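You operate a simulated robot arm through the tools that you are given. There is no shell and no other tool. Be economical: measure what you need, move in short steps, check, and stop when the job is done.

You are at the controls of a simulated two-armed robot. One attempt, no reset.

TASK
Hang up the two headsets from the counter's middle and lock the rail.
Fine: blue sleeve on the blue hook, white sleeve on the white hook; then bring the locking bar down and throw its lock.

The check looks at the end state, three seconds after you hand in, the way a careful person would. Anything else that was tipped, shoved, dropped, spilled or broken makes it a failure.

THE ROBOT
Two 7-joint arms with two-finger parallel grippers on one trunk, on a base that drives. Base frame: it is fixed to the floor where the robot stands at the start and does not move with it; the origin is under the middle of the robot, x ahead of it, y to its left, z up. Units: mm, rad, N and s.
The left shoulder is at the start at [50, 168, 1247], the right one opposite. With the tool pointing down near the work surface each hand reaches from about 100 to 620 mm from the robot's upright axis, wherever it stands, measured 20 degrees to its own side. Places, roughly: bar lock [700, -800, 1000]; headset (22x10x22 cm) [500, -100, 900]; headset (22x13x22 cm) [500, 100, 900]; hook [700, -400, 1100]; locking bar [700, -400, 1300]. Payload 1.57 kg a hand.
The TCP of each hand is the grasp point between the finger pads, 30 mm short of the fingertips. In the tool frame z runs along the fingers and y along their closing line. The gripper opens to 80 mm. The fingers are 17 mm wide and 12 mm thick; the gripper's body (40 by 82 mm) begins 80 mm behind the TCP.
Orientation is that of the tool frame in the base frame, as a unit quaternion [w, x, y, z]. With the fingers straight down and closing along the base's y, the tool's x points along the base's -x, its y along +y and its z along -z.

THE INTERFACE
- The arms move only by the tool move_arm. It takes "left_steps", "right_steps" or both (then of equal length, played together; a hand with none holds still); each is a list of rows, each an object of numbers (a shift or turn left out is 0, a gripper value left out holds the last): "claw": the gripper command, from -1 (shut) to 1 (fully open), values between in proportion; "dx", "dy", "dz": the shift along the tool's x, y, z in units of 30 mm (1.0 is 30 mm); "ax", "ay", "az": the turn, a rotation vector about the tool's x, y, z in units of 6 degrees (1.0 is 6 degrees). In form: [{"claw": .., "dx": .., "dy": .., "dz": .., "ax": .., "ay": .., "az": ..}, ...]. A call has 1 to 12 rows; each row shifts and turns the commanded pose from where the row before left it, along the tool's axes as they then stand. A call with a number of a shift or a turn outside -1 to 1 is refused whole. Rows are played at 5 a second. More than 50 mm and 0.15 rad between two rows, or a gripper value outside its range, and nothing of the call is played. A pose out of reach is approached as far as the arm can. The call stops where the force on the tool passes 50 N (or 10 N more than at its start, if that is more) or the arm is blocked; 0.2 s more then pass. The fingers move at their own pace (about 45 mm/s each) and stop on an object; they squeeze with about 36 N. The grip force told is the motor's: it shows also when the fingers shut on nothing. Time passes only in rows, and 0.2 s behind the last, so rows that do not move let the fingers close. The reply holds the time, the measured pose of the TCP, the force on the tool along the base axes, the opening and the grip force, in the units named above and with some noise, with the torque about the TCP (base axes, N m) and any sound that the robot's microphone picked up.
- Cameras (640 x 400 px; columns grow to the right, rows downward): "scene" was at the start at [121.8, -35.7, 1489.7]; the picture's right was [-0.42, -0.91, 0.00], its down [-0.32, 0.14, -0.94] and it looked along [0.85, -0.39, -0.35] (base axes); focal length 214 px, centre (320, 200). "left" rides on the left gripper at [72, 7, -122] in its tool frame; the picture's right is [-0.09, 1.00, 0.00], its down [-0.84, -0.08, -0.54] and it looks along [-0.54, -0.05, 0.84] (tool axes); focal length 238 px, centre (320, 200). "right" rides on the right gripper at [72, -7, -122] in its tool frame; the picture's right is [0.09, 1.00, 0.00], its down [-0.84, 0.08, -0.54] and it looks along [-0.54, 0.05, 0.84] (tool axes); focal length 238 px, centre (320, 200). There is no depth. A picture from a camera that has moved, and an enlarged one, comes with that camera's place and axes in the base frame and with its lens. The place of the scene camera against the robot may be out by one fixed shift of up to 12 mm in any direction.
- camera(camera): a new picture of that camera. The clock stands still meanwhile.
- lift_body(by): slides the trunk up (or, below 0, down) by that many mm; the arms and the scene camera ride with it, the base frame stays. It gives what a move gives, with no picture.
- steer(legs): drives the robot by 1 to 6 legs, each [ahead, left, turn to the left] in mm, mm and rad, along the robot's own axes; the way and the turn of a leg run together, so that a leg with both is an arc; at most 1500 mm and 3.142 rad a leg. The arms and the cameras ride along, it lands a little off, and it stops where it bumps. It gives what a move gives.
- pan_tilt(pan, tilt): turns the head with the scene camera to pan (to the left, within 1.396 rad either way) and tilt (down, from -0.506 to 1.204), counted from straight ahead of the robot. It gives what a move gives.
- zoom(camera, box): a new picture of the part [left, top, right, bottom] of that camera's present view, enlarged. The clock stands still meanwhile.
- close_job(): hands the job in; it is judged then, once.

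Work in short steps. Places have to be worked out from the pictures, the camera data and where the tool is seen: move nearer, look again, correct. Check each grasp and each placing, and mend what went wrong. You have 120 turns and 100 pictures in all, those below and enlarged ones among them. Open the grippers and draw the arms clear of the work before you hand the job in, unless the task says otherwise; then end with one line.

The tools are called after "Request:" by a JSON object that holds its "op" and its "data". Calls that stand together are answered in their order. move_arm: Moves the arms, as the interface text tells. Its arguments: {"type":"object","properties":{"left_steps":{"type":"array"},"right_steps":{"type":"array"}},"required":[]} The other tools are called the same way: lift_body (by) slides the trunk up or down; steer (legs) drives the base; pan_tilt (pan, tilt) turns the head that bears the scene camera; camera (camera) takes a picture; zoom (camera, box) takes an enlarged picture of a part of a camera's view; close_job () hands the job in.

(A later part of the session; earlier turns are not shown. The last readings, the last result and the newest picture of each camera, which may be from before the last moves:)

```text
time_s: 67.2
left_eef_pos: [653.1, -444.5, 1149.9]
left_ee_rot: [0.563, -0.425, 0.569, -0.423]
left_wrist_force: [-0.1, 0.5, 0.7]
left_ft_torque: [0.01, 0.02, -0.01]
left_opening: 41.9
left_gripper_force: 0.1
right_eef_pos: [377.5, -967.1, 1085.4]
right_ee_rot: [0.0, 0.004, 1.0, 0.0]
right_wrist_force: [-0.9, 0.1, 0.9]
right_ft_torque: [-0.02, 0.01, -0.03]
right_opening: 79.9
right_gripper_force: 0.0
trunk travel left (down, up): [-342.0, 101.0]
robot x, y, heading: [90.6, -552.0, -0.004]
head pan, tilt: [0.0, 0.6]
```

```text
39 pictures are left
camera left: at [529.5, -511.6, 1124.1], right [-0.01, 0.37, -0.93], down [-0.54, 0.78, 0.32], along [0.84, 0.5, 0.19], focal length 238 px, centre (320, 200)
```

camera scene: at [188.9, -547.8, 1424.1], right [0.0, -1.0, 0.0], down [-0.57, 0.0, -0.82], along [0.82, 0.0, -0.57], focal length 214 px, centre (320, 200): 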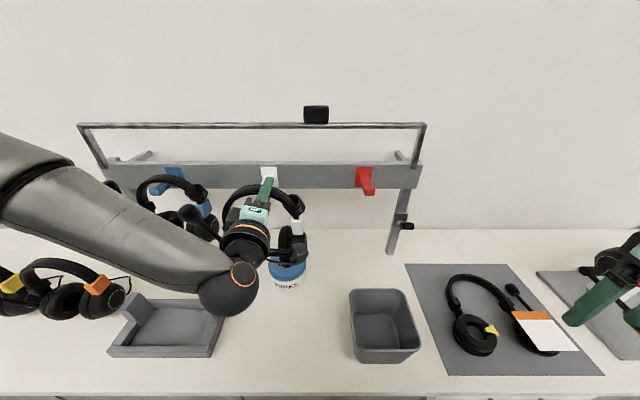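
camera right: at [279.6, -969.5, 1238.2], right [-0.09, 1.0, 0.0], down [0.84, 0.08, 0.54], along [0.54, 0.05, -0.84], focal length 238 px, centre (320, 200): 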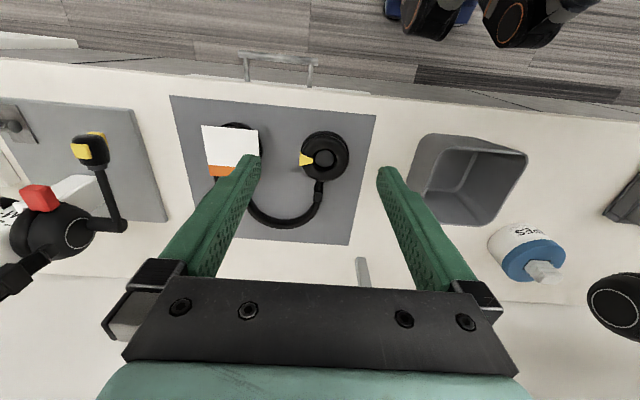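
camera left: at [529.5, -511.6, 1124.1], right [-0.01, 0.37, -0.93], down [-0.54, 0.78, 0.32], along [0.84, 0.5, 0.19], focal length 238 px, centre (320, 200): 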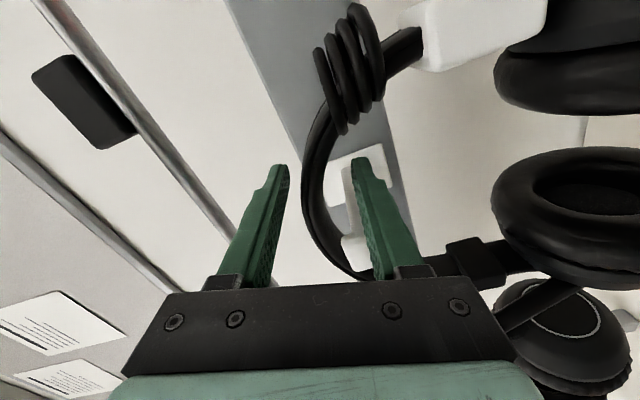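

Released; the band sits on the white hook and the fingers are free. I withdraw straight back.

Request:
{"op": "move_arm", "data": {"left_steps": [{"dz": -0.5}, {"dz": -0.7}, {"dz": -0.9}, {"dz": -0.9}]}}

Request:
{"op": "steer", "data": {"legs": [[-250, 0, 0]]}}

Request:
{"op": "camera", "data": {"camera": "scene"}}

Request:
{"op": "camera", "data": {"camera": "left"}}

```text
time_s: 68.2
left_eef_pos: [562.3, -445.0, 1151.5]
left_ee_rot: [0.563, -0.425, 0.569, -0.423]
left_wrist_force: [-0.8, -0.4, 0.3]
left_ft_torque: [-0.02, 0.0, -0.04]
left_opening: 42.2
left_gripper_force: 0.1
right_eef_pos: [376.4, -967.5, 1085.4]
right_ee_rot: [0.001, 0.003, 1.0, 0.0]
right_wrist_force: [0.5, 1.8, 0.0]
right_ft_torque: [0.01, 0.03, 0.02]
right_opening: 80.1
right_gripper_force: 0.2
trunk travel left (down, up): [-342.0, 101.0]
robot x, y, heading: [93.9, -552.9, -0.01]
head pan, tilt: [0.0, 0.6]
```

```text
time_s: 70.0
left_eef_pos: [311.5, -442.9, 1152.2]
left_ee_rot: [0.564, -0.423, 0.569, -0.423]
left_wrist_force: [0.1, 0.6, 0.4]
left_ft_torque: [0.01, 0.03, -0.03]
left_opening: 42.1
left_gripper_force: 0.0
right_eef_pos: [125.3, -965.1, 1085.9]
right_ee_rot: [-0.001, 0.004, 1.0, 0.0]
right_wrist_force: [0.7, -0.5, -0.3]
right_ft_torque: [0.02, -0.04, 0.02]
right_opening: 80.0
right_gripper_force: 0.1
trunk travel left (down, up): [-342.0, 101.0]
robot x, y, heading: [-158.7, -548.8, -0.007]
head pan, tilt: [0.0, 0.6]
```

```text
38 pictures are left
camera scene: at [-34.6, -548.0, 1393.4], right [-0.01, -1.0, 0.0], down [-0.56, 0.0, -0.83], along [0.83, -0.01, -0.56], focal length 214 px, centre (320, 200)
```

scene: 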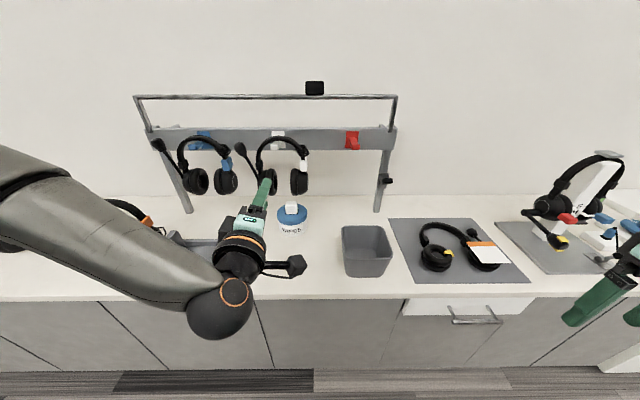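

```text
37 pictures are left
camera left: at [187.7, -509.5, 1125.6], right [-0.01, 0.37, -0.93], down [-0.54, 0.78, 0.32], along [0.84, 0.5, 0.19], focal length 238 px, centre (320, 200)
```

left: 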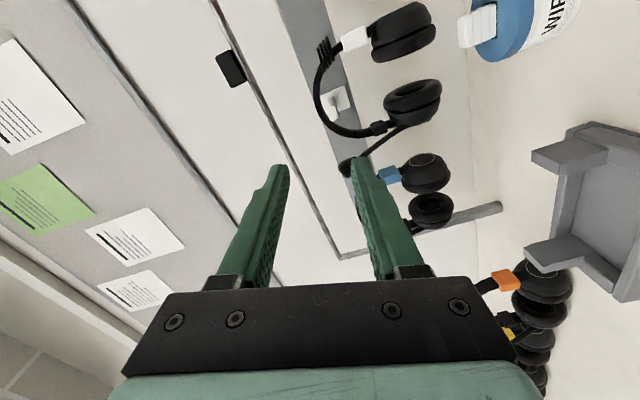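

Request:
{"op": "zoom", "data": {"camera": "scene", "box": [120, 70, 420, 230]}}

Request:
{"op": "zoom", "data": {"camera": "scene", "box": [330, 80, 430, 220]}}

```text
2.13 times, centred on (270, 150) of scene
camera zoom: at [-34.6, -548.0, 1393.4], right [-0.01, -1.0, 0.0], down [-0.56, 0.0, -0.83], along [0.83, -0.01, -0.56], focal length 458 px, centre (427, 307)
```

zoom: 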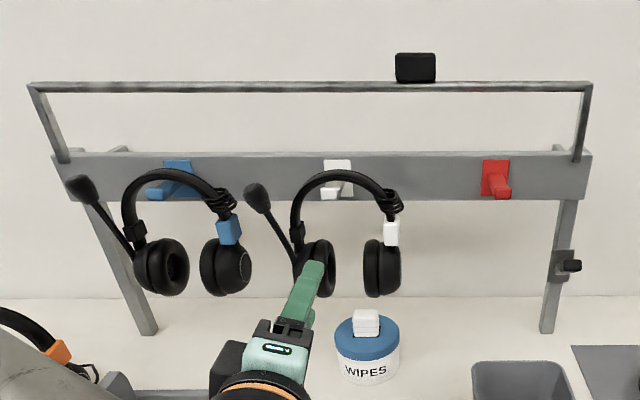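

```text
2.86 times, centred on (380, 150) of scene
camera zoom: at [-34.6, -548.0, 1393.4], right [-0.01, -1.0, 0.0], down [-0.56, 0.0, -0.83], along [0.83, -0.01, -0.56], focal length 613 px, centre (149, 343)
```

zoom: 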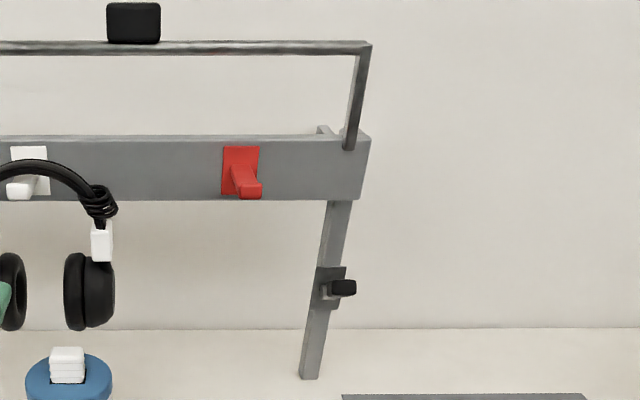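

Both headsets hang properly. Now the bar: its rod is near x≈698, z≈1262, with a black knob at y≈-538. I'll grip the rod right of the knob (y≈-585), so I drive right 140, raise the trunk 98 and go ahead 190, then look.

Request:
{"op": "steer", "data": {"legs": [[0, -140, 0.007]]}}

Request:
{"op": "lift_body", "data": {"by": 98}}

Request:
{"op": "steer", "data": {"legs": [[190, 0, 0]]}}

Request:
{"op": "camera", "data": {"camera": "left"}}

Request:
{"op": "camera", "data": {"camera": "scene"}}

```text
time_s: 71.9
left_eef_pos: [310.0, -577.9, 1150.9]
left_ee_rot: [0.564, -0.427, 0.569, -0.42]
left_wrist_force: [-0.2, 0.4, -0.4]
left_ft_torque: [-0.01, 0.0, -0.02]
left_opening: 42.2
left_gripper_force: 0.1
right_eef_pos: [128.4, -1101.5, 1085.2]
right_ee_rot: [0.001, 0.0, 1.0, 0.0]
right_wrist_force: [-0.1, -1.1, -1.0]
right_ft_torque: [0.03, -0.01, 0.01]
right_opening: 80.0
right_gripper_force: 0.1
trunk travel left (down, up): [-342.0, 101.0]
robot x, y, heading: [-164.5, -690.3, 0.004]
head pan, tilt: [0.0, 0.6]
```

```text
time_s: 73.2
left_eef_pos: [310.9, -577.6, 1248.9]
left_ee_rot: [0.564, -0.426, 0.568, -0.421]
left_wrist_force: [-0.5, -0.8, -0.6]
left_ft_torque: [0.0, -0.03, 0.01]
left_opening: 41.8
left_gripper_force: 0.0
right_eef_pos: [127.7, -1101.9, 1183.2]
right_ee_rot: [0.001, 0.0, 1.0, 0.0]
right_wrist_force: [-0.7, 0.4, 0.5]
right_ft_torque: [-0.02, 0.0, -0.01]
right_opening: 79.9
right_gripper_force: 0.1
trunk travel left (down, up): [-440.0, 3.0]
robot x, y, heading: [-158.7, -688.6, -0.002]
head pan, tilt: [0.0, 0.6]
```

```text
time_s: 74.8
left_eef_pos: [504.8, -579.9, 1248.2]
left_ee_rot: [0.564, -0.425, 0.569, -0.421]
left_wrist_force: [-0.1, -0.4, 0.3]
left_ft_torque: [-0.01, 0.0, -0.02]
left_opening: 41.9
left_gripper_force: 0.1
right_eef_pos: [319.5, -1101.8, 1183.2]
right_ee_rot: [-0.001, 0.002, 1.0, 0.0]
right_wrist_force: [-0.2, 0.3, -0.2]
right_ft_torque: [-0.01, -0.02, -0.01]
right_opening: 79.8
right_gripper_force: 0.0
trunk travel left (down, up): [-440.0, 3.0]
robot x, y, heading: [32.2, -686.9, -0.004]
head pan, tilt: [0.0, 0.6]
```

```text
34 pictures are left
camera left: at [380.7, -645.9, 1223.1], right [-0.01, 0.37, -0.93], down [-0.54, 0.78, 0.32], along [0.84, 0.5, 0.19], focal length 238 px, centre (320, 200)
```

left: 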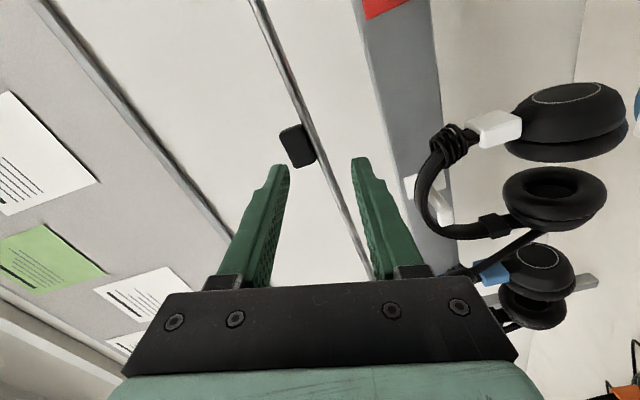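

```text
33 pictures are left
camera scene: at [159.1, -685.7, 1491.2], right [0.0, -1.0, 0.0], down [-0.57, 0.0, -0.82], along [0.82, 0.0, -0.57], focal length 214 px, centre (320, 200)
```

scene: 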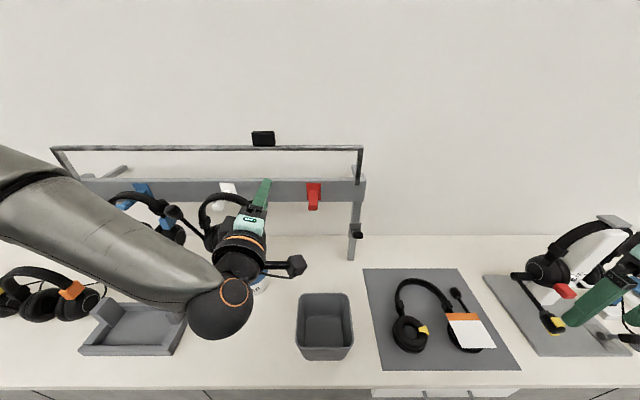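

Rod is at z≈1265 for x≈698, and the knob's right edge at y≈-567. I level the roll, raise 15 mm, open wide, and shift 12 mm right and 55 mm ahead.

Request:
{"op": "move_arm", "data": {"left_steps": [{"claw": 1, "dx": -0.15, "dy": -0.51}, {"az": -0.917}, {"az": -0.917}, {"az": -0.917}]}}

Request:
{"op": "steer", "data": {"legs": [[52, -12, 0.004]]}}

Request:
{"op": "move_arm", "data": {"left_steps": [{"dz": 0.8}, {"dz": 0.8}, {"dz": 0.8}]}}

Request:
{"op": "camera", "data": {"camera": "left"}}

```text
time_s: 75.8
left_eef_pos: [504.2, -579.9, 1264.9]
left_ee_rot: [-0.497, 0.503, -0.501, 0.499]
left_wrist_force: [-0.5, 0.2, -0.1]
left_ft_torque: [0.03, -0.02, -0.01]
left_opening: 79.8
left_gripper_force: 0.2
right_eef_pos: [320.0, -1101.8, 1183.2]
right_ee_rot: [0.0, 0.002, 1.0, 0.0]
right_wrist_force: [0.0, 0.2, 0.3]
right_ft_torque: [-0.02, -0.03, 0.0]
right_opening: 79.9
right_gripper_force: 0.1
trunk travel left (down, up): [-440.0, 3.0]
robot x, y, heading: [33.7, -691.4, -0.006]
head pan, tilt: [0.0, 0.6]
```

```text
time_s: 76.7
left_eef_pos: [556.8, -588.8, 1264.9]
left_ee_rot: [-0.498, 0.504, -0.501, 0.497]
left_wrist_force: [0.2, -0.3, 0.4]
left_ft_torque: [-0.03, 0.01, 0.01]
left_opening: 80.0
left_gripper_force: 0.0
right_eef_pos: [373.7, -1112.2, 1182.8]
right_ee_rot: [-0.001, 0.0, 1.0, 0.0]
right_wrist_force: [0.6, 0.0, 0.5]
right_ft_torque: [0.03, 0.01, 0.0]
right_opening: 80.1
right_gripper_force: 0.0
trunk travel left (down, up): [-440.0, 3.0]
robot x, y, heading: [85.5, -700.0, 0.006]
head pan, tilt: [0.0, 0.6]
```

```text
time_s: 77.5
left_eef_pos: [626.4, -589.5, 1264.7]
left_ee_rot: [-0.499, 0.503, -0.501, 0.497]
left_wrist_force: [0.7, -0.6, -0.5]
left_ft_torque: [0.03, 0.01, -0.02]
left_opening: 80.1
left_gripper_force: 0.0
right_eef_pos: [372.8, -1114.0, 1183.3]
right_ee_rot: [0.0, 0.0, 1.0, 0.0]
right_wrist_force: [-0.1, -0.1, 0.8]
right_ft_torque: [-0.02, -0.03, 0.02]
right_opening: 80.0
right_gripper_force: 0.1
trunk travel left (down, up): [-440.0, 3.0]
robot x, y, heading: [87.7, -701.1, 0.006]
head pan, tilt: [0.0, 0.6]
```

```text
32 pictures are left
camera left: at [503.3, -660.8, 1259.8], right [-0.01, 0.09, -1.0], down [-0.55, 0.83, 0.08], along [0.84, 0.54, 0.04], focal length 238 px, centre (320, 200)
```

left: 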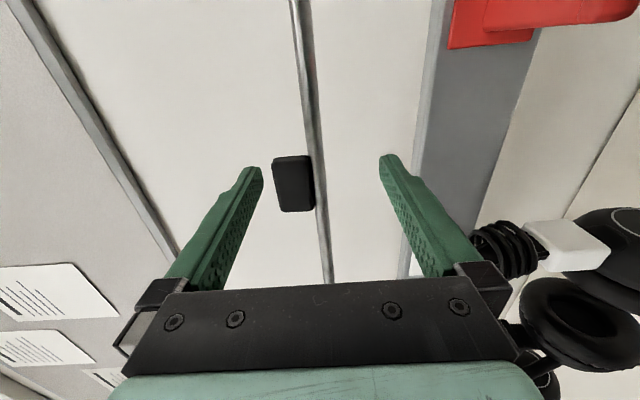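

The knob spans y≈-584…-522 above the rod (rod z≈1270). I shift 22 mm right and 4 mm up, then extend 66 mm to straddle the rod.

Request:
{"op": "move_arm", "data": {"left_steps": [{"dx": 0.75, "dy": -0.13}, {"dz": 0.8}, {"dz": 0.8}, {"dz": 0.6}]}}

Request:
{"op": "camera", "data": {"camera": "left"}}

Request:
{"op": "camera", "data": {"camera": "scene"}}

```text
time_s: 78.5
left_eef_pos: [693.4, -610.5, 1268.7]
left_ee_rot: [-0.498, 0.504, -0.501, 0.497]
left_wrist_force: [0.3, -0.2, 0.8]
left_ft_torque: [-0.01, -0.02, 0.01]
left_opening: 79.8
left_gripper_force: 0.1
right_eef_pos: [372.4, -1112.8, 1184.0]
right_ee_rot: [0.0, 0.0, 1.0, -0.001]
right_wrist_force: [-0.2, 0.2, -0.5]
right_ft_torque: [0.01, 0.05, -0.01]
right_opening: 80.2
right_gripper_force: 0.0
trunk travel left (down, up): [-440.0, 3.0]
robot x, y, heading: [88.3, -695.2, 0.0]
head pan, tilt: [0.0, 0.6]
```

```text
31 pictures are left
camera left: at [570.2, -682.5, 1263.0], right [-0.01, 0.09, -1.0], down [-0.55, 0.83, 0.08], along [0.84, 0.54, 0.04], focal length 238 px, centre (320, 200)
```

left: 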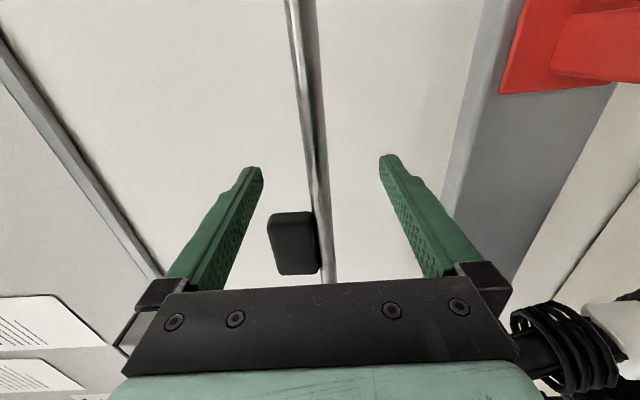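

```text
30 pictures are left
camera scene: at [209.9, -696.7, 1491.3], right [0.0, -1.0, 0.0], down [-0.57, 0.0, -0.82], along [0.82, 0.0, -0.57], focal length 214 px, centre (320, 200)
```

scene: 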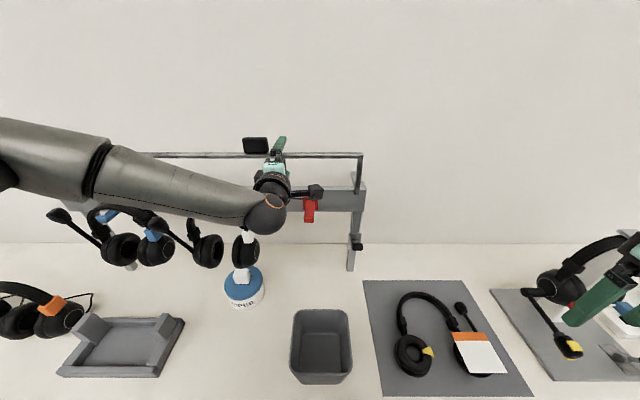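

The rod passes through the grasp point. I close on it.

Request:
{"op": "move_arm", "data": {"left_steps": [{"claw": -1}, {"claw": -1}, {"claw": -1}, {"claw": -1}, {"claw": -1}, {"claw": -1}]}}

Request:
{"op": "zoom", "data": {"camera": "left", "box": [200, 80, 480, 300]}}

```text
time_s: 79.9
left_eef_pos: [691.9, -610.2, 1270.3]
left_ee_rot: [-0.499, 0.503, -0.5, 0.497]
left_wrist_force: [1.7, 0.3, 5.8]
left_ft_torque: [0.07, -0.26, -0.11]
left_opening: 15.2
left_gripper_force: 31.4
right_eef_pos: [372.2, -1112.5, 1183.7]
right_ee_rot: [0.0, 0.0, 1.0, 0.0]
right_wrist_force: [0.5, -0.2, 0.2]
right_ft_torque: [0.01, -0.01, -0.01]
right_opening: 80.0
right_gripper_force: 0.0
trunk travel left (down, up): [-440.0, 3.0]
robot x, y, heading: [84.8, -699.7, 0.008]
head pan, tilt: [0.0, 0.6]
```

```text
1.82 times, centred on (340, 190) of left
camera zoom: at [569.5, -682.9, 1264.2], right [-0.01, 0.09, -1.0], down [-0.55, 0.83, 0.08], along [0.84, 0.54, 0.04], focal length 433 px, centre (284, 218)
```

zoom: 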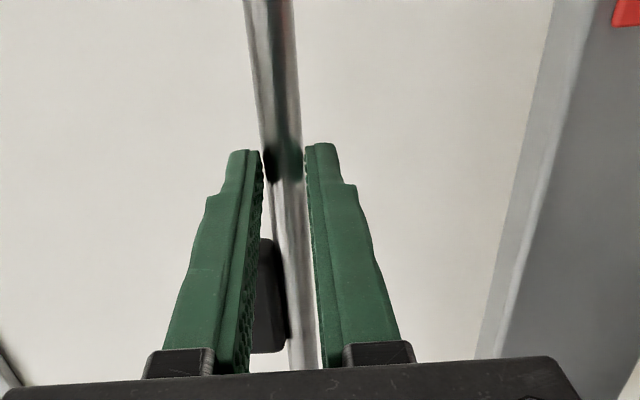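

It's held near the fingertips only (rod at x≈715). I open a bit, go 17 mm further, and close again.

Request:
{"op": "move_arm", "data": {"left_steps": [{"claw": 0.0}, {"claw": 0.0}, {"dz": 0.55, "dy": -0.05}, {"claw": -1}, {"claw": -1}, {"claw": -1}, {"claw": -1}]}}

```text
time_s: 81.5
left_eef_pos: [709.8, -610.2, 1269.4]
left_ee_rot: [-0.499, 0.504, -0.501, 0.497]
left_wrist_force: [1.2, 0.1, 2.6]
left_ft_torque: [0.0, -0.05, -0.09]
left_opening: 15.5
left_gripper_force: 30.7
right_eef_pos: [373.0, -1112.3, 1182.7]
right_ee_rot: [-0.001, 0.0, 1.0, -0.001]
right_wrist_force: [-0.4, -0.6, 0.5]
right_ft_torque: [0.0, -0.01, 0.01]
right_opening: 79.8
right_gripper_force: 0.0
trunk travel left (down, up): [-440.0, 3.0]
robot x, y, heading: [84.5, -699.8, 0.001]
head pan, tilt: [0.0, 0.6]
```

Well gripped now. I start pulling the bar forward along an arc of about 110 mm radius and watch the force.

Request:
{"op": "move_arm", "data": {"left_steps": [{"dz": -0.45, "dy": 0.03}, {"dz": -0.45, "dy": 0.1}]}}

```text
time_s: 82.1
left_eef_pos: [682.6, -610.3, 1266.9]
left_ee_rot: [-0.499, 0.504, -0.5, 0.497]
left_wrist_force: [2.2, 1.5, 6.9]
left_ft_torque: [0.09, -0.27, -0.09]
left_opening: 15.7
left_gripper_force: 31.5
right_eef_pos: [371.9, -1112.9, 1183.5]
right_ee_rot: [0.0, -0.001, 1.0, 0.0]
right_wrist_force: [1.1, -0.2, -0.1]
right_ft_torque: [0.0, 0.0, 0.01]
right_opening: 79.9
right_gripper_force: 0.0
trunk travel left (down, up): [-440.0, 3.0]
robot x, y, heading: [85.1, -696.7, 0.001]
head pan, tilt: [0.0, 0.6]
```

I check whether the bar followed or the fingers slipped.

Request:
{"op": "camera", "data": {"camera": "left"}}

Request:
{"op": "zoom", "data": {"camera": "scene", "box": [120, 110, 400, 270]}}

```text
28 pictures are left
camera left: at [558.8, -682.3, 1261.3], right [-0.01, 0.09, -1.0], down [-0.55, 0.83, 0.08], along [0.84, 0.55, 0.04], focal length 238 px, centre (320, 200)
```

left: 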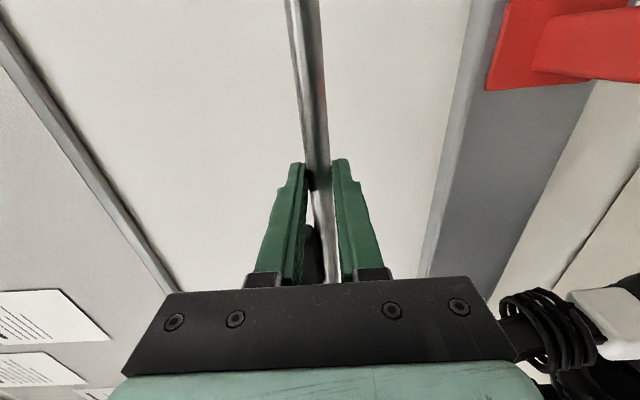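

```text
2.29 times, centred on (260, 190) of scene
camera zoom: at [209.3, -696.7, 1491.4], right [0.0, -1.0, 0.0], down [-0.56, 0.0, -0.83], along [0.83, 0.0, -0.56], focal length 490 px, centre (457, 223)
```

zoom: 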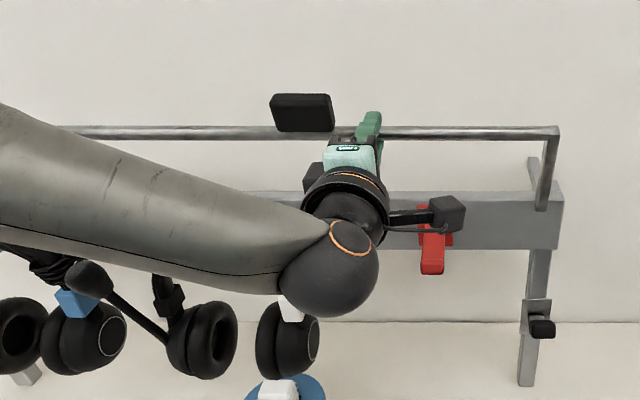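

The fingers slipped off; the bar needs a positive pull. I'll open, retract, pitch the hand ~50° down so one finger sits behind-above the rod and pushes it forward and down along the arc.

Request:
{"op": "move_arm", "data": {"left_steps": [{"claw": 1}, {"claw": 1}, {"dz": -0.9}, {"dz": -0.9}, {"dz": -0.9}, {"dz": -0.6}]}}

Request:
{"op": "move_arm", "data": {"left_steps": [{"ax": -0.83}, {"ax": -0.83}, {"ax": -0.83}, {"ax": -0.83}, {"ax": -0.83}, {"ax": -0.83}, {"ax": -0.83}, {"ax": -0.83}, {"ax": -0.83}, {"ax": -0.83}]}}

```text
time_s: 83.5
left_eef_pos: [584.5, -610.8, 1266.5]
left_ee_rot: [-0.499, 0.504, -0.5, 0.497]
left_wrist_force: [-0.5, -0.2, 0.4]
left_ft_torque: [0.01, -0.02, 0.01]
left_opening: 80.0
left_gripper_force: 0.1
right_eef_pos: [373.7, -1113.0, 1184.0]
right_ee_rot: [0.0, 0.0, 1.0, 0.001]
right_wrist_force: [0.1, -0.1, -0.2]
right_ft_torque: [0.02, 0.0, 0.02]
right_opening: 80.1
right_gripper_force: 0.0
trunk travel left (down, up): [-440.0, 3.0]
robot x, y, heading: [83.4, -701.9, 0.001]
head pan, tilt: [0.0, 0.6]
```

```text
time_s: 85.7
left_eef_pos: [582.8, -610.2, 1266.6]
left_ee_rot: [-0.239, 0.667, -0.664, 0.239]
left_wrist_force: [0.1, -0.3, 0.3]
left_ft_torque: [0.04, 0.01, 0.01]
left_opening: 80.0
left_gripper_force: 0.0
right_eef_pos: [373.6, -1113.6, 1183.5]
right_ee_rot: [0.0, -0.001, 1.0, 0.001]
right_wrist_force: [0.2, -1.1, 0.4]
right_ft_torque: [-0.01, 0.01, -0.01]
right_opening: 80.0
right_gripper_force: 0.0
trunk travel left (down, up): [-440.0, 3.0]
robot x, y, heading: [84.2, -700.0, 0.001]
head pan, tilt: [0.0, 0.6]
```

Pitch is 50° down. I move up over the rod to a pre-position 70 mm back along the tool axis and look.

Request:
{"op": "move_arm", "data": {"left_steps": [{"dy": -0.88}, {"dy": -0.88}, {"dy": -0.88}, {"dy": -0.88}]}}

Request:
{"op": "camera", "data": {"camera": "left"}}

```text
time_s: 86.7
left_eef_pos: [665.0, -612.6, 1334.8]
left_ee_rot: [-0.24, 0.667, -0.664, 0.239]
left_wrist_force: [0.0, -0.1, 0.3]
left_ft_torque: [0.0, -0.01, 0.03]
left_opening: 80.0
left_gripper_force: 0.0
right_eef_pos: [373.0, -1113.3, 1183.1]
right_ee_rot: [0.0, -0.001, 1.0, 0.0]
right_wrist_force: [-0.1, 0.1, 0.7]
right_ft_torque: [0.01, 0.0, -0.01]
right_opening: 79.9
right_gripper_force: 0.0
trunk travel left (down, up): [-440.0, 3.0]
robot x, y, heading: [82.4, -697.8, 0.001]
head pan, tilt: [0.0, 0.6]
```

```text
26 pictures are left
camera left: at [580.0, -684.0, 1423.8], right [-0.77, 0.09, -0.64], down [-0.29, 0.84, 0.47], along [0.57, 0.54, -0.62], focal length 238 px, centre (320, 200)
```

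left: 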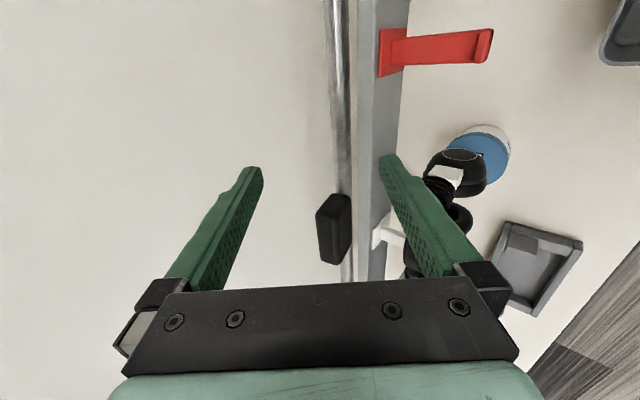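

The rod comes out at about (698, 1268), 18 mm to the near side of the tool axis. I correct by 15 mm, advance 64 mm, then close to about 26 mm opening.

Request:
{"op": "move_arm", "data": {"left_steps": [{"dy": 0.5}, {"dz": 0.71}, {"dz": 0.71}, {"dz": 0.71}]}}

Request:
{"op": "camera", "data": {"camera": "left"}}

```text
time_s: 87.7
left_eef_pos: [694.5, -610.9, 1275.1]
left_ee_rot: [-0.24, 0.667, -0.663, 0.24]
left_wrist_force: [-0.3, -0.4, -0.5]
left_ft_torque: [0.0, 0.06, 0.0]
left_opening: 79.9
left_gripper_force: 0.1
right_eef_pos: [373.9, -1112.2, 1183.1]
right_ee_rot: [-0.001, -0.002, 1.0, -0.001]
right_wrist_force: [-0.3, 0.3, 0.0]
right_ft_torque: [0.03, 0.05, 0.02]
right_opening: 80.0
right_gripper_force: 0.1
trunk travel left (down, up): [-440.0, 3.0]
robot x, y, heading: [86.2, -702.9, 0.004]
head pan, tilt: [0.0, 0.6]
```

```text
25 pictures are left
camera left: at [610.8, -682.9, 1363.7], right [-0.77, 0.09, -0.64], down [-0.29, 0.84, 0.47], along [0.57, 0.54, -0.62], focal length 238 px, centre (320, 200)
```

left: 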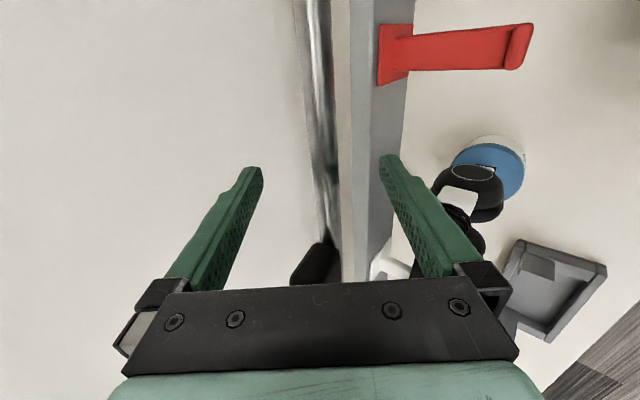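

The rod lies centered between the fingers. I close loosely around it and pull the first ~28 mm forward.

Request:
{"op": "move_arm", "data": {"left_steps": [{"claw": -0.5}, {"claw": -0.5}, {"claw": -0.5}, {"claw": -0.5}, {"dz": -0.25, "dy": 0.4}, {"dz": -0.25, "dy": 0.45}]}}

Request:
{"op": "camera", "data": {"camera": "left"}}

```text
time_s: 89.1
left_eef_pos: [664.8, -610.9, 1269.2]
left_ee_rot: [-0.24, 0.667, -0.663, 0.24]
left_wrist_force: [1.3, -0.9, 1.0]
left_ft_torque: [-0.03, -0.04, -0.03]
left_opening: 21.7
left_gripper_force: 0.7
right_eef_pos: [372.8, -1112.1, 1183.7]
right_ee_rot: [0.0, -0.001, 1.0, -0.001]
right_wrist_force: [0.8, 0.5, 0.2]
right_ft_torque: [-0.01, -0.02, -0.01]
right_opening: 80.0
right_gripper_force: 0.0
trunk travel left (down, up): [-440.0, 3.0]
robot x, y, heading: [84.3, -704.6, -0.001]
head pan, tilt: [0.0, 0.6]
```

```text
24 pictures are left
camera left: at [580.9, -682.8, 1359.9], right [-0.77, 0.09, -0.64], down [-0.29, 0.84, 0.46], along [0.57, 0.54, -0.62], focal length 238 px, centre (320, 200)
```

left: 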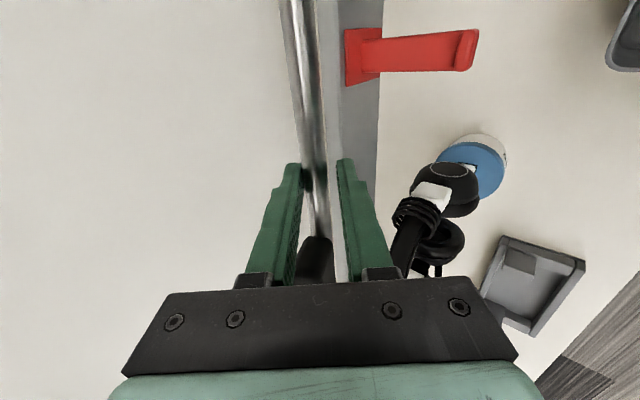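

The bar followed with little force. I continue along the arc (two 15° steps).

Request:
{"op": "move_arm", "data": {"left_steps": [{"dz": -0.14, "dy": 0.46}, {"dz": -0.14, "dy": 0.46}, {"dz": -0.02, "dy": 0.48}, {"dz": -0.02, "dy": 0.48}]}}

Request:
{"op": "camera", "data": {"camera": "left"}}

```text
time_s: 90.1
left_eef_pos: [616.0, -610.3, 1240.3]
left_ee_rot: [-0.24, 0.667, -0.663, 0.24]
left_wrist_force: [2.9, 0.5, -0.8]
left_ft_torque: [0.0, -0.05, 0.0]
left_opening: 21.0
left_gripper_force: 1.1
right_eef_pos: [373.1, -1113.4, 1182.3]
right_ee_rot: [0.0, -0.001, 1.0, 0.0]
right_wrist_force: [0.4, 0.3, 0.0]
right_ft_torque: [-0.01, 0.01, 0.02]
right_opening: 80.2
right_gripper_force: 0.1
trunk travel left (down, up): [-440.0, 3.0]
robot x, y, heading: [83.8, -699.5, 0.004]
head pan, tilt: [0.0, 0.6]
```

```text
23 pictures are left
camera left: at [531.8, -682.6, 1330.6], right [-0.77, 0.09, -0.64], down [-0.29, 0.84, 0.47], along [0.57, 0.54, -0.62], focal length 238 px, centre (320, 200)
```

left: 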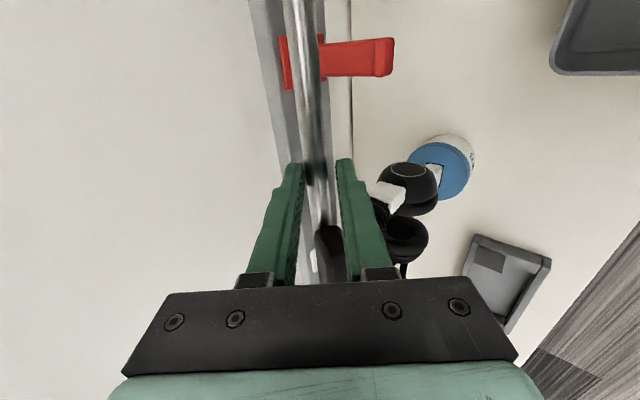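

Bar is about halfway (≈48°). I continue down two more steps.

Request:
{"op": "move_arm", "data": {"left_steps": [{"dz": 0.12, "dy": 0.45}, {"dz": 0.12, "dy": 0.45}, {"dz": 0.24, "dy": 0.4}, {"dz": 0.24, "dy": 0.4}]}}

Request:
{"op": "camera", "data": {"camera": "left"}}

Request:
{"op": "camera", "data": {"camera": "scene"}}

```text
time_s: 91.1
left_eef_pos: [589.7, -610.9, 1191.9]
left_ee_rot: [-0.24, 0.667, -0.663, 0.239]
left_wrist_force: [0.0, -0.2, 0.4]
left_ft_torque: [0.01, 0.05, -0.01]
left_opening: 20.9
left_gripper_force: 0.5
right_eef_pos: [371.8, -1112.2, 1183.8]
right_ee_rot: [0.0, -0.002, 1.0, 0.001]
right_wrist_force: [-0.2, -0.3, 0.1]
right_ft_torque: [-0.01, -0.01, 0.03]
right_opening: 80.0
right_gripper_force: 0.1
trunk travel left (down, up): [-440.0, 3.0]
robot x, y, heading: [85.3, -699.6, -0.0]
head pan, tilt: [0.0, 0.6]
```

```text
22 pictures are left
camera left: at [505.9, -682.9, 1282.0], right [-0.77, 0.09, -0.64], down [-0.29, 0.84, 0.47], along [0.57, 0.54, -0.62], focal length 238 px, centre (320, 200)
```

left: 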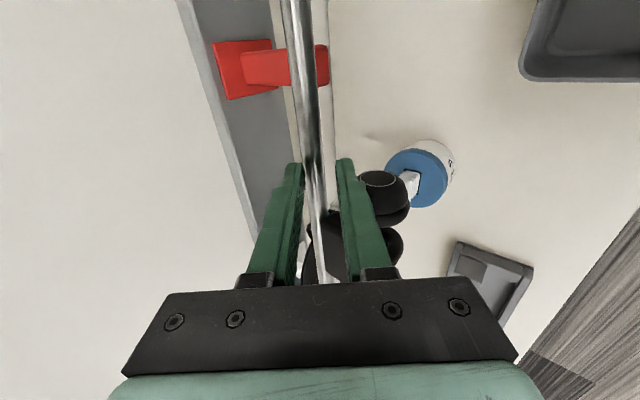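

```text
21 pictures are left
camera scene: at [209.6, -696.8, 1491.3], right [0.0, -1.0, 0.0], down [-0.56, 0.0, -0.83], along [0.83, 0.0, -0.56], focal length 214 px, centre (320, 200)
```

scene: 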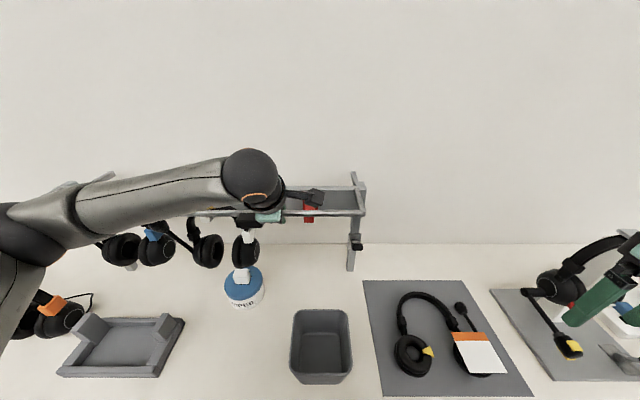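

Nearly horizontal. I continue down ~27 mm and watch the force for the stop.

Request:
{"op": "move_arm", "data": {"left_steps": [{"dz": 0.21, "dy": 0.22}, {"dz": 0.21, "dy": 0.22}, {"dz": 0.21, "dy": 0.22}]}}

Request:
{"op": "zoom", "data": {"camera": "scene", "box": [60, 150, 400, 290]}}

Request:
{"op": "camera", "data": {"camera": "left"}}

```text
time_s: 91.9
left_eef_pos: [590.6, -610.3, 1170.7]
left_ee_rot: [-0.244, 0.666, -0.66, 0.247]
left_wrist_force: [14.9, 0.6, 25.0]
left_ft_torque: [0.05, -0.8, -0.24]
left_opening: 44.2
left_gripper_force: 13.9
right_eef_pos: [373.7, -1113.2, 1182.7]
right_ee_rot: [-0.001, -0.002, 1.0, -0.001]
right_wrist_force: [-0.2, 0.7, 0.3]
right_ft_torque: [-0.05, 0.04, -0.01]
right_opening: 80.2
right_gripper_force: 0.0
trunk travel left (down, up): [-440.0, 3.0]
robot x, y, heading: [85.2, -697.6, -0.001]
head pan, tilt: [0.0, 0.6]
```

```text
1.88 times, centred on (230, 220) of scene
camera zoom: at [210.7, -697.4, 1491.4], right [0.0, -1.0, 0.0], down [-0.57, 0.0, -0.82], along [0.82, 0.0, -0.57], focal length 404 px, centre (489, 162)
```

zoom: 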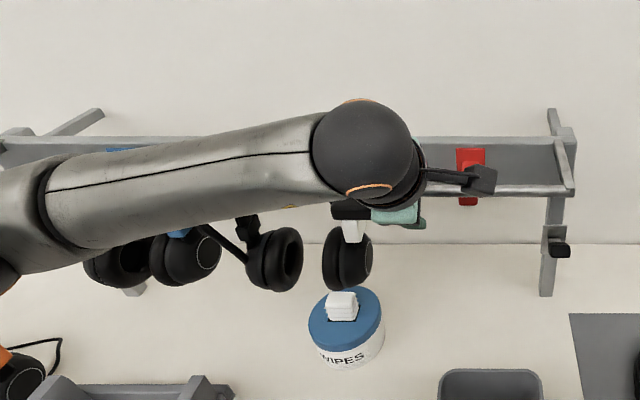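

```text
19 pictures are left
camera left: at [505.3, -683.2, 1259.1], right [-0.76, 0.08, -0.65], down [-0.3, 0.84, 0.46], along [0.58, 0.54, -0.61], focal length 238 px, centre (320, 200)
```

left: 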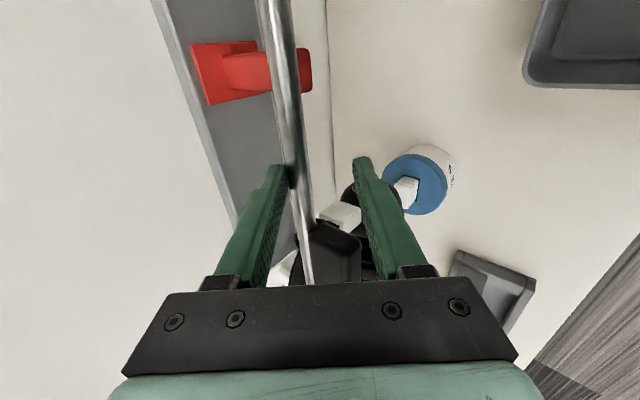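

The bar stopped with the rod near (602, 1175) – either its stop or something (perhaps a microphone) in the way. I open, back the hand out along its axis and look at the bar freely.

Request:
{"op": "move_arm", "data": {"left_steps": [{"dy": -0.3, "claw": 1}, {"claw": 1}, {"claw": 1}, {"dz": -0.9}, {"dz": -0.9}, {"dz": -0.9}, {"dz": -0.9}]}}

Request:
{"op": "steer", "data": {"legs": [[-150, 0, 0], [0, -100, 0]]}}

Request:
{"op": "pan_tilt", "data": {"pan": 0.45, "tilt": 0.5}}

Request:
{"op": "camera", "data": {"camera": "scene"}}

```text
time_s: 93.5
left_eef_pos: [524.3, -611.2, 1254.9]
left_ee_rot: [-0.24, 0.667, -0.663, 0.24]
left_wrist_force: [0.4, 0.9, 0.0]
left_ft_torque: [0.01, 0.02, 0.01]
left_opening: 80.1
left_gripper_force: 0.0
right_eef_pos: [372.9, -1113.1, 1183.5]
right_ee_rot: [-0.001, -0.001, 1.0, 0.0]
right_wrist_force: [1.4, -0.2, 0.6]
right_ft_torque: [0.02, 0.0, 0.01]
right_opening: 80.2
right_gripper_force: 0.0
trunk travel left (down, up): [-440.0, 3.0]
robot x, y, heading: [82.9, -697.9, 0.006]
head pan, tilt: [0.0, 0.6]
```

```text
time_s: 96.0
left_eef_pos: [372.6, -710.2, 1254.8]
left_ee_rot: [-0.24, 0.668, -0.662, 0.241]
left_wrist_force: [-0.3, 0.3, 0.2]
left_ft_torque: [0.04, 0.0, 0.0]
left_opening: 80.3
left_gripper_force: 0.0
right_eef_pos: [223.5, -1213.3, 1183.5]
right_ee_rot: [0.0, -0.001, 1.0, 0.001]
right_wrist_force: [-0.5, -0.7, 0.5]
right_ft_torque: [0.01, -0.01, -0.02]
right_opening: 80.0
right_gripper_force: 0.0
trunk travel left (down, up): [-440.0, 3.0]
robot x, y, heading: [-68.8, -797.6, 0.0]
head pan, tilt: [0.0, 0.6]
```

```text
time_s: 96.9
left_eef_pos: [373.1, -709.7, 1254.6]
left_ee_rot: [-0.24, 0.668, -0.663, 0.24]
left_wrist_force: [0.1, 0.1, 0.3]
left_ft_torque: [-0.03, -0.01, -0.03]
left_opening: 80.2
left_gripper_force: 0.1
right_eef_pos: [222.3, -1212.6, 1183.5]
right_ee_rot: [0.0, -0.001, 1.0, -0.001]
right_wrist_force: [0.2, 0.5, 0.4]
right_ft_torque: [-0.01, 0.0, -0.03]
right_opening: 80.1
right_gripper_force: 0.0
trunk travel left (down, up): [-440.0, 3.0]
robot x, y, heading: [-66.7, -800.8, 0.005]
head pan, tilt: [0.45, 0.499]
```

```text
18 pictures are left
camera scene: at [52.1, -757.2, 1500.4], right [0.44, -0.9, 0.0], down [-0.43, -0.21, -0.88], along [0.79, 0.39, -0.48], focal length 214 px, centre (320, 200)
```

scene: 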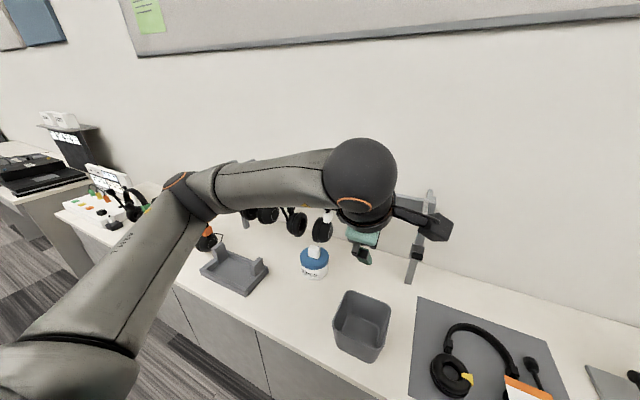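

My own arm blocks the view. I drive 700 mm left (hand high, away from the counter) and look at the rail from its left end.

Request:
{"op": "steer", "data": {"legs": [[-60, 0, 0], [0, 700, 0]]}}

Request:
{"op": "pan_tilt", "data": {"pan": -0.5, "tilt": 0.4}}

Request:
{"op": "camera", "data": {"camera": "scene"}}

```text
time_s: 104.0
left_eef_pos: [311.7, -18.2, 1253.9]
left_ee_rot: [-0.24, 0.667, -0.663, 0.24]
left_wrist_force: [-0.7, 0.3, -0.3]
left_ft_torque: [0.0, -0.03, 0.02]
left_opening: 80.1
left_gripper_force: 0.0
right_eef_pos: [158.4, -517.6, 1182.9]
right_ee_rot: [0.0, 0.0, 1.0, -0.001]
right_wrist_force: [0.5, -0.1, -0.3]
right_ft_torque: [-0.03, -0.02, -0.01]
right_opening: 80.0
right_gripper_force: 0.1
trunk travel left (down, up): [-440.0, 3.0]
robot x, y, heading: [-125.9, -106.0, -0.001]
head pan, tilt: [0.45, 0.499]
```

```text
time_s: 105.3
left_eef_pos: [313.2, -16.0, 1254.1]
left_ee_rot: [-0.241, 0.666, -0.663, 0.241]
left_wrist_force: [1.0, -0.8, -0.1]
left_ft_torque: [0.01, 0.02, -0.01]
left_opening: 80.2
left_gripper_force: 0.1
right_eef_pos: [159.2, -518.7, 1182.9]
right_ee_rot: [0.0, 0.0, 1.0, 0.0]
right_wrist_force: [-0.1, 0.0, 0.2]
right_ft_torque: [0.0, -0.02, -0.01]
right_opening: 79.9
right_gripper_force: 0.1
trunk travel left (down, up): [-440.0, 3.0]
robot x, y, heading: [-125.7, -103.8, -0.0]
head pan, tilt: [-0.499, 0.4]
```

```text
17 pictures are left
camera scene: at [-9.7, -145.9, 1509.5], right [-0.48, -0.88, 0.0], down [-0.34, 0.19, -0.92], along [0.81, -0.44, -0.39], focal length 214 px, centre (320, 200)
```

scene: 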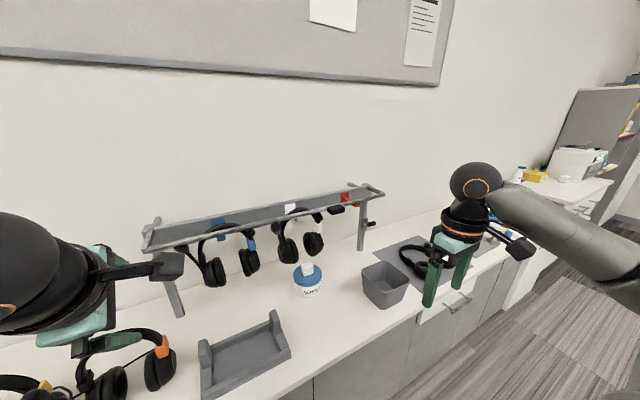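

Request:
{"op": "zoom", "data": {"camera": "scene", "box": [130, 170, 400, 325]}}

Request:
{"op": "zoom", "data": {"camera": "scene", "box": [320, 170, 400, 260]}}

```text
2.37 times, centred on (265, 248) of scene
camera zoom: at [-9.7, -145.9, 1509.5], right [-0.48, -0.88, 0.0], down [-0.34, 0.19, -0.92], along [0.81, -0.44, -0.39], focal length 508 px, centre (450, 87)
```

zoom: 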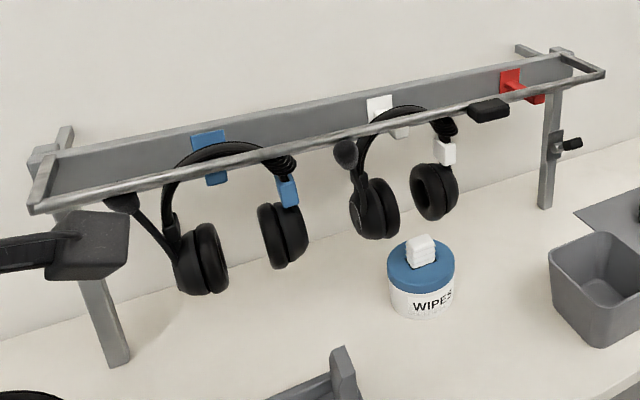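

```text
4.44 times, centred on (360, 215) of scene
camera zoom: at [-9.7, -145.9, 1509.5], right [-0.48, -0.88, 0.0], down [-0.34, 0.19, -0.92], along [0.81, -0.44, -0.39], focal length 953 px, centre (142, 133)
```

zoom: 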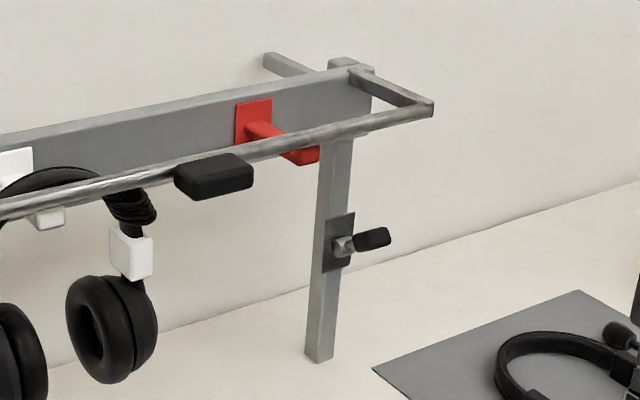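

The bar lies level in front of the hooks and stays there. I zoom on the spot where the white microphone comes near the rod.

Request:
{"op": "zoom", "data": {"camera": "scene", "box": [240, 190, 340, 260]}}

```text
5.71 times, centred on (290, 225) of scene
camera zoom: at [-9.7, -145.9, 1509.5], right [-0.48, -0.88, 0.0], down [-0.34, 0.19, -0.92], along [0.81, -0.44, -0.39], focal length 1226 px, centre (491, 57)
```

zoom: 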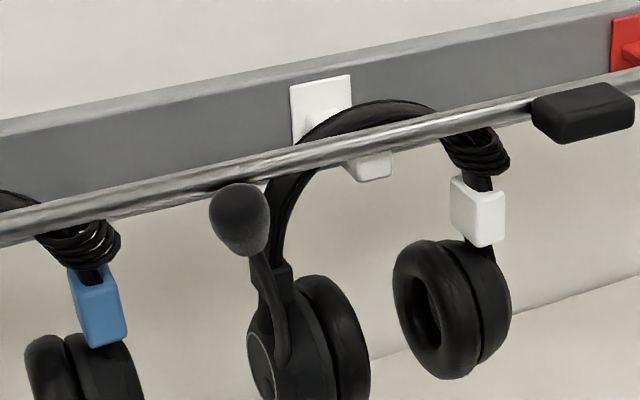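

The rod rests level with the pivots (z≈1175), i.e. the bar is fully down at its 90° stop. Now the lock lever near [~690,-800,~985]: I drive right to y≈-890 and look at it from there.

Request:
{"op": "steer", "data": {"legs": [[0, -790, 0], [60, 0, 0]]}}

Request:
{"op": "pan_tilt", "data": {"pan": 0.0, "tilt": 0.6}}

Request:
{"op": "zoom", "data": {"camera": "scene", "box": [180, 80, 400, 230]}}

```text
time_s: 113.2
left_eef_pos: [377.3, -798.1, 1254.4]
left_ee_rot: [-0.242, 0.671, -0.659, 0.238]
left_wrist_force: [1.0, -0.1, 0.0]
left_ft_torque: [-0.03, 0.02, -0.03]
left_opening: 80.0
left_gripper_force: 0.1
right_eef_pos: [229.1, -1301.3, 1183.6]
right_ee_rot: [-0.001, -0.007, 1.0, -0.001]
right_wrist_force: [0.8, 0.0, 0.4]
right_ft_torque: [-0.03, 0.03, -0.01]
right_opening: 80.2
right_gripper_force: 0.0
trunk travel left (down, up): [-440.0, 3.0]
robot x, y, heading: [-62.2, -889.6, 0.01]
head pan, tilt: [-0.499, 0.4]
```

```text
time_s: 114.1
left_eef_pos: [374.8, -798.9, 1253.6]
left_ee_rot: [-0.241, 0.671, -0.659, 0.239]
left_wrist_force: [-0.7, 0.2, 0.5]
left_ft_torque: [-0.01, 0.01, -0.02]
left_opening: 80.0
left_gripper_force: 0.0
right_eef_pos: [229.9, -1302.1, 1183.8]
right_ee_rot: [-0.001, -0.007, 1.0, -0.001]
right_wrist_force: [-0.3, -0.1, -0.5]
right_ft_torque: [0.0, -0.02, -0.01]
right_opening: 80.0
right_gripper_force: 0.0
trunk travel left (down, up): [-440.0, 3.0]
robot x, y, heading: [-63.7, -892.9, 0.013]
head pan, tilt: [0.0, 0.6]
```

```text
2.67 times, centred on (290, 155) of scene
camera zoom: at [61.4, -888.0, 1491.3], right [0.01, -1.0, 0.0], down [-0.56, -0.01, -0.83], along [0.83, 0.01, -0.56], focal length 572 px, centre (400, 320)
```

zoom: 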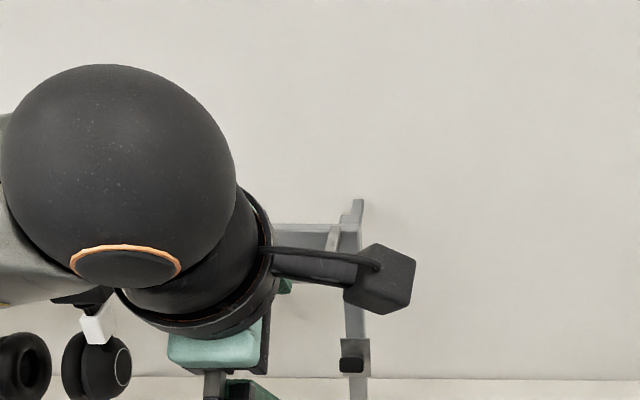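

The handle sticks out about 50 mm forward from a plate near [728,-812,975], its grip centre near [682,-811,988]. I level the left hand again, lower the trunk to that height and approach for a close look.

Request:
{"op": "move_arm", "data": {"left_steps": [{"ax": 0.83}, {"ax": 0.83}, {"ax": 0.83}, {"ax": 0.83}, {"ax": 0.83}, {"ax": 0.83}, {"ax": 0.83}, {"ax": 0.83}, {"ax": 0.83}, {"ax": 0.83}]}}

Request:
{"op": "lift_body", "data": {"by": -250}}

Request:
{"op": "steer", "data": {"legs": [[150, -8, -0.01]]}}

Request:
{"op": "camera", "data": {"camera": "left"}}

```text
time_s: 116.3
left_eef_pos: [375.7, -800.1, 1254.1]
left_ee_rot: [-0.502, 0.506, -0.497, 0.494]
left_wrist_force: [-0.2, -0.1, 1.2]
left_ft_torque: [-0.02, -0.02, 0.0]
left_opening: 80.0
left_gripper_force: 0.1
right_eef_pos: [228.8, -1303.0, 1183.2]
right_ee_rot: [0.0, -0.007, 1.0, 0.0]
right_wrist_force: [0.0, -1.3, 0.1]
right_ft_torque: [0.0, -0.01, 0.05]
right_opening: 79.8
right_gripper_force: 0.2
trunk travel left (down, up): [-440.0, 3.0]
robot x, y, heading: [-65.6, -889.9, 0.016]
head pan, tilt: [0.0, 0.6]
```

```text
time_s: 118.9
left_eef_pos: [376.5, -798.2, 1004.7]
left_ee_rot: [-0.501, 0.507, -0.497, 0.494]
left_wrist_force: [-0.1, -0.9, -0.2]
left_ft_torque: [0.02, 0.0, 0.02]
left_opening: 79.6
left_gripper_force: 0.0
right_eef_pos: [230.8, -1303.4, 933.2]
right_ee_rot: [0.0, -0.007, 1.0, -0.001]
right_wrist_force: [-0.3, -0.5, -0.3]
right_ft_torque: [-0.03, -0.03, -0.02]
right_opening: 79.9
right_gripper_force: 0.1
trunk travel left (down, up): [-190.0, 253.0]
robot x, y, heading: [-65.3, -891.3, 0.014]
head pan, tilt: [0.0, 0.6]
```

```text
time_s: 120.2
left_eef_pos: [528.5, -810.0, 1003.5]
left_ee_rot: [-0.5, 0.504, -0.5, 0.496]
left_wrist_force: [0.5, 0.5, 0.6]
left_ft_torque: [0.02, -0.03, 0.01]
left_opening: 80.3
left_gripper_force: 0.0
right_eef_pos: [376.0, -1310.9, 932.8]
right_ee_rot: [0.0, -0.002, 1.0, -0.001]
right_wrist_force: [-0.2, -0.1, 0.5]
right_ft_torque: [0.0, -0.01, 0.0]
right_opening: 80.0
right_gripper_force: 0.1
trunk travel left (down, up): [-190.0, 253.0]
robot x, y, heading: [90.1, -898.0, 0.001]
head pan, tilt: [0.0, 0.6]
```

```text
12 pictures are left
camera left: at [404.7, -882.3, 999.3], right [-0.01, 0.09, -1.0], down [-0.55, 0.83, 0.08], along [0.84, 0.55, 0.04], focal length 238 px, centre (320, 200)
```

left: 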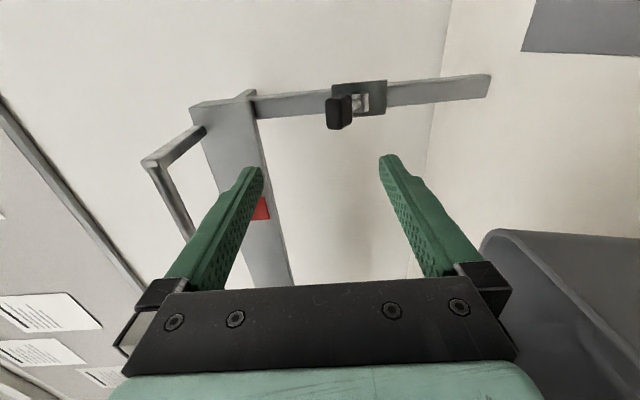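

I zoom on the lock and check the right hand's surroundings.

Request:
{"op": "zoom", "data": {"camera": "left", "box": [300, 65, 420, 145]}}

Request:
{"op": "camera", "data": {"camera": "right"}}

```text
5.00 times, centred on (360, 105) of left
camera zoom: at [404.7, -882.3, 999.3], right [-0.01, 0.09, -1.0], down [-0.55, 0.83, 0.08], along [0.84, 0.55, 0.04], focal length 1192 px, centre (120, 675)
```

zoom: 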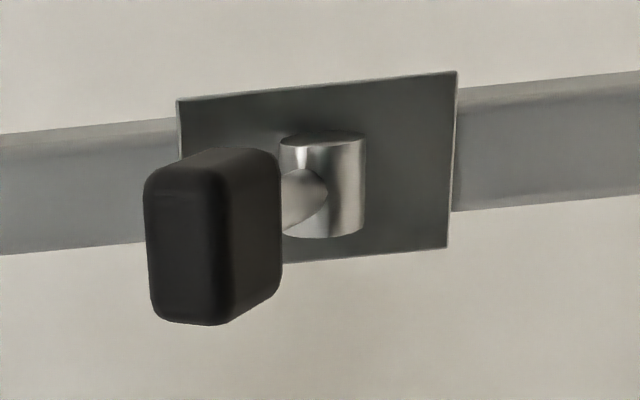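

```text
10 pictures are left
camera right: at [304.9, -1317.4, 1055.3], right [-0.1, 1.0, 0.0], down [0.84, 0.08, 0.54], along [0.54, 0.05, -0.84], focal length 238 px, centre (320, 200)
```

right: 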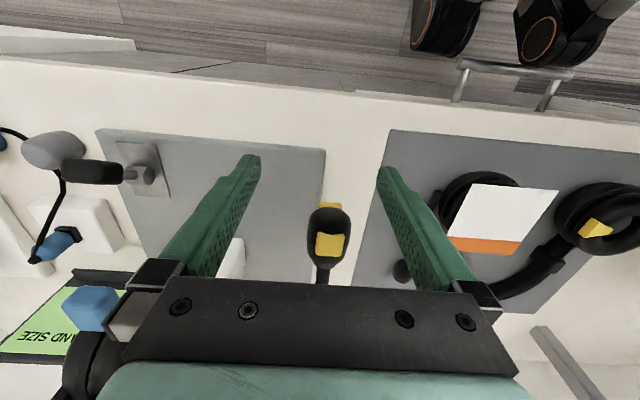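

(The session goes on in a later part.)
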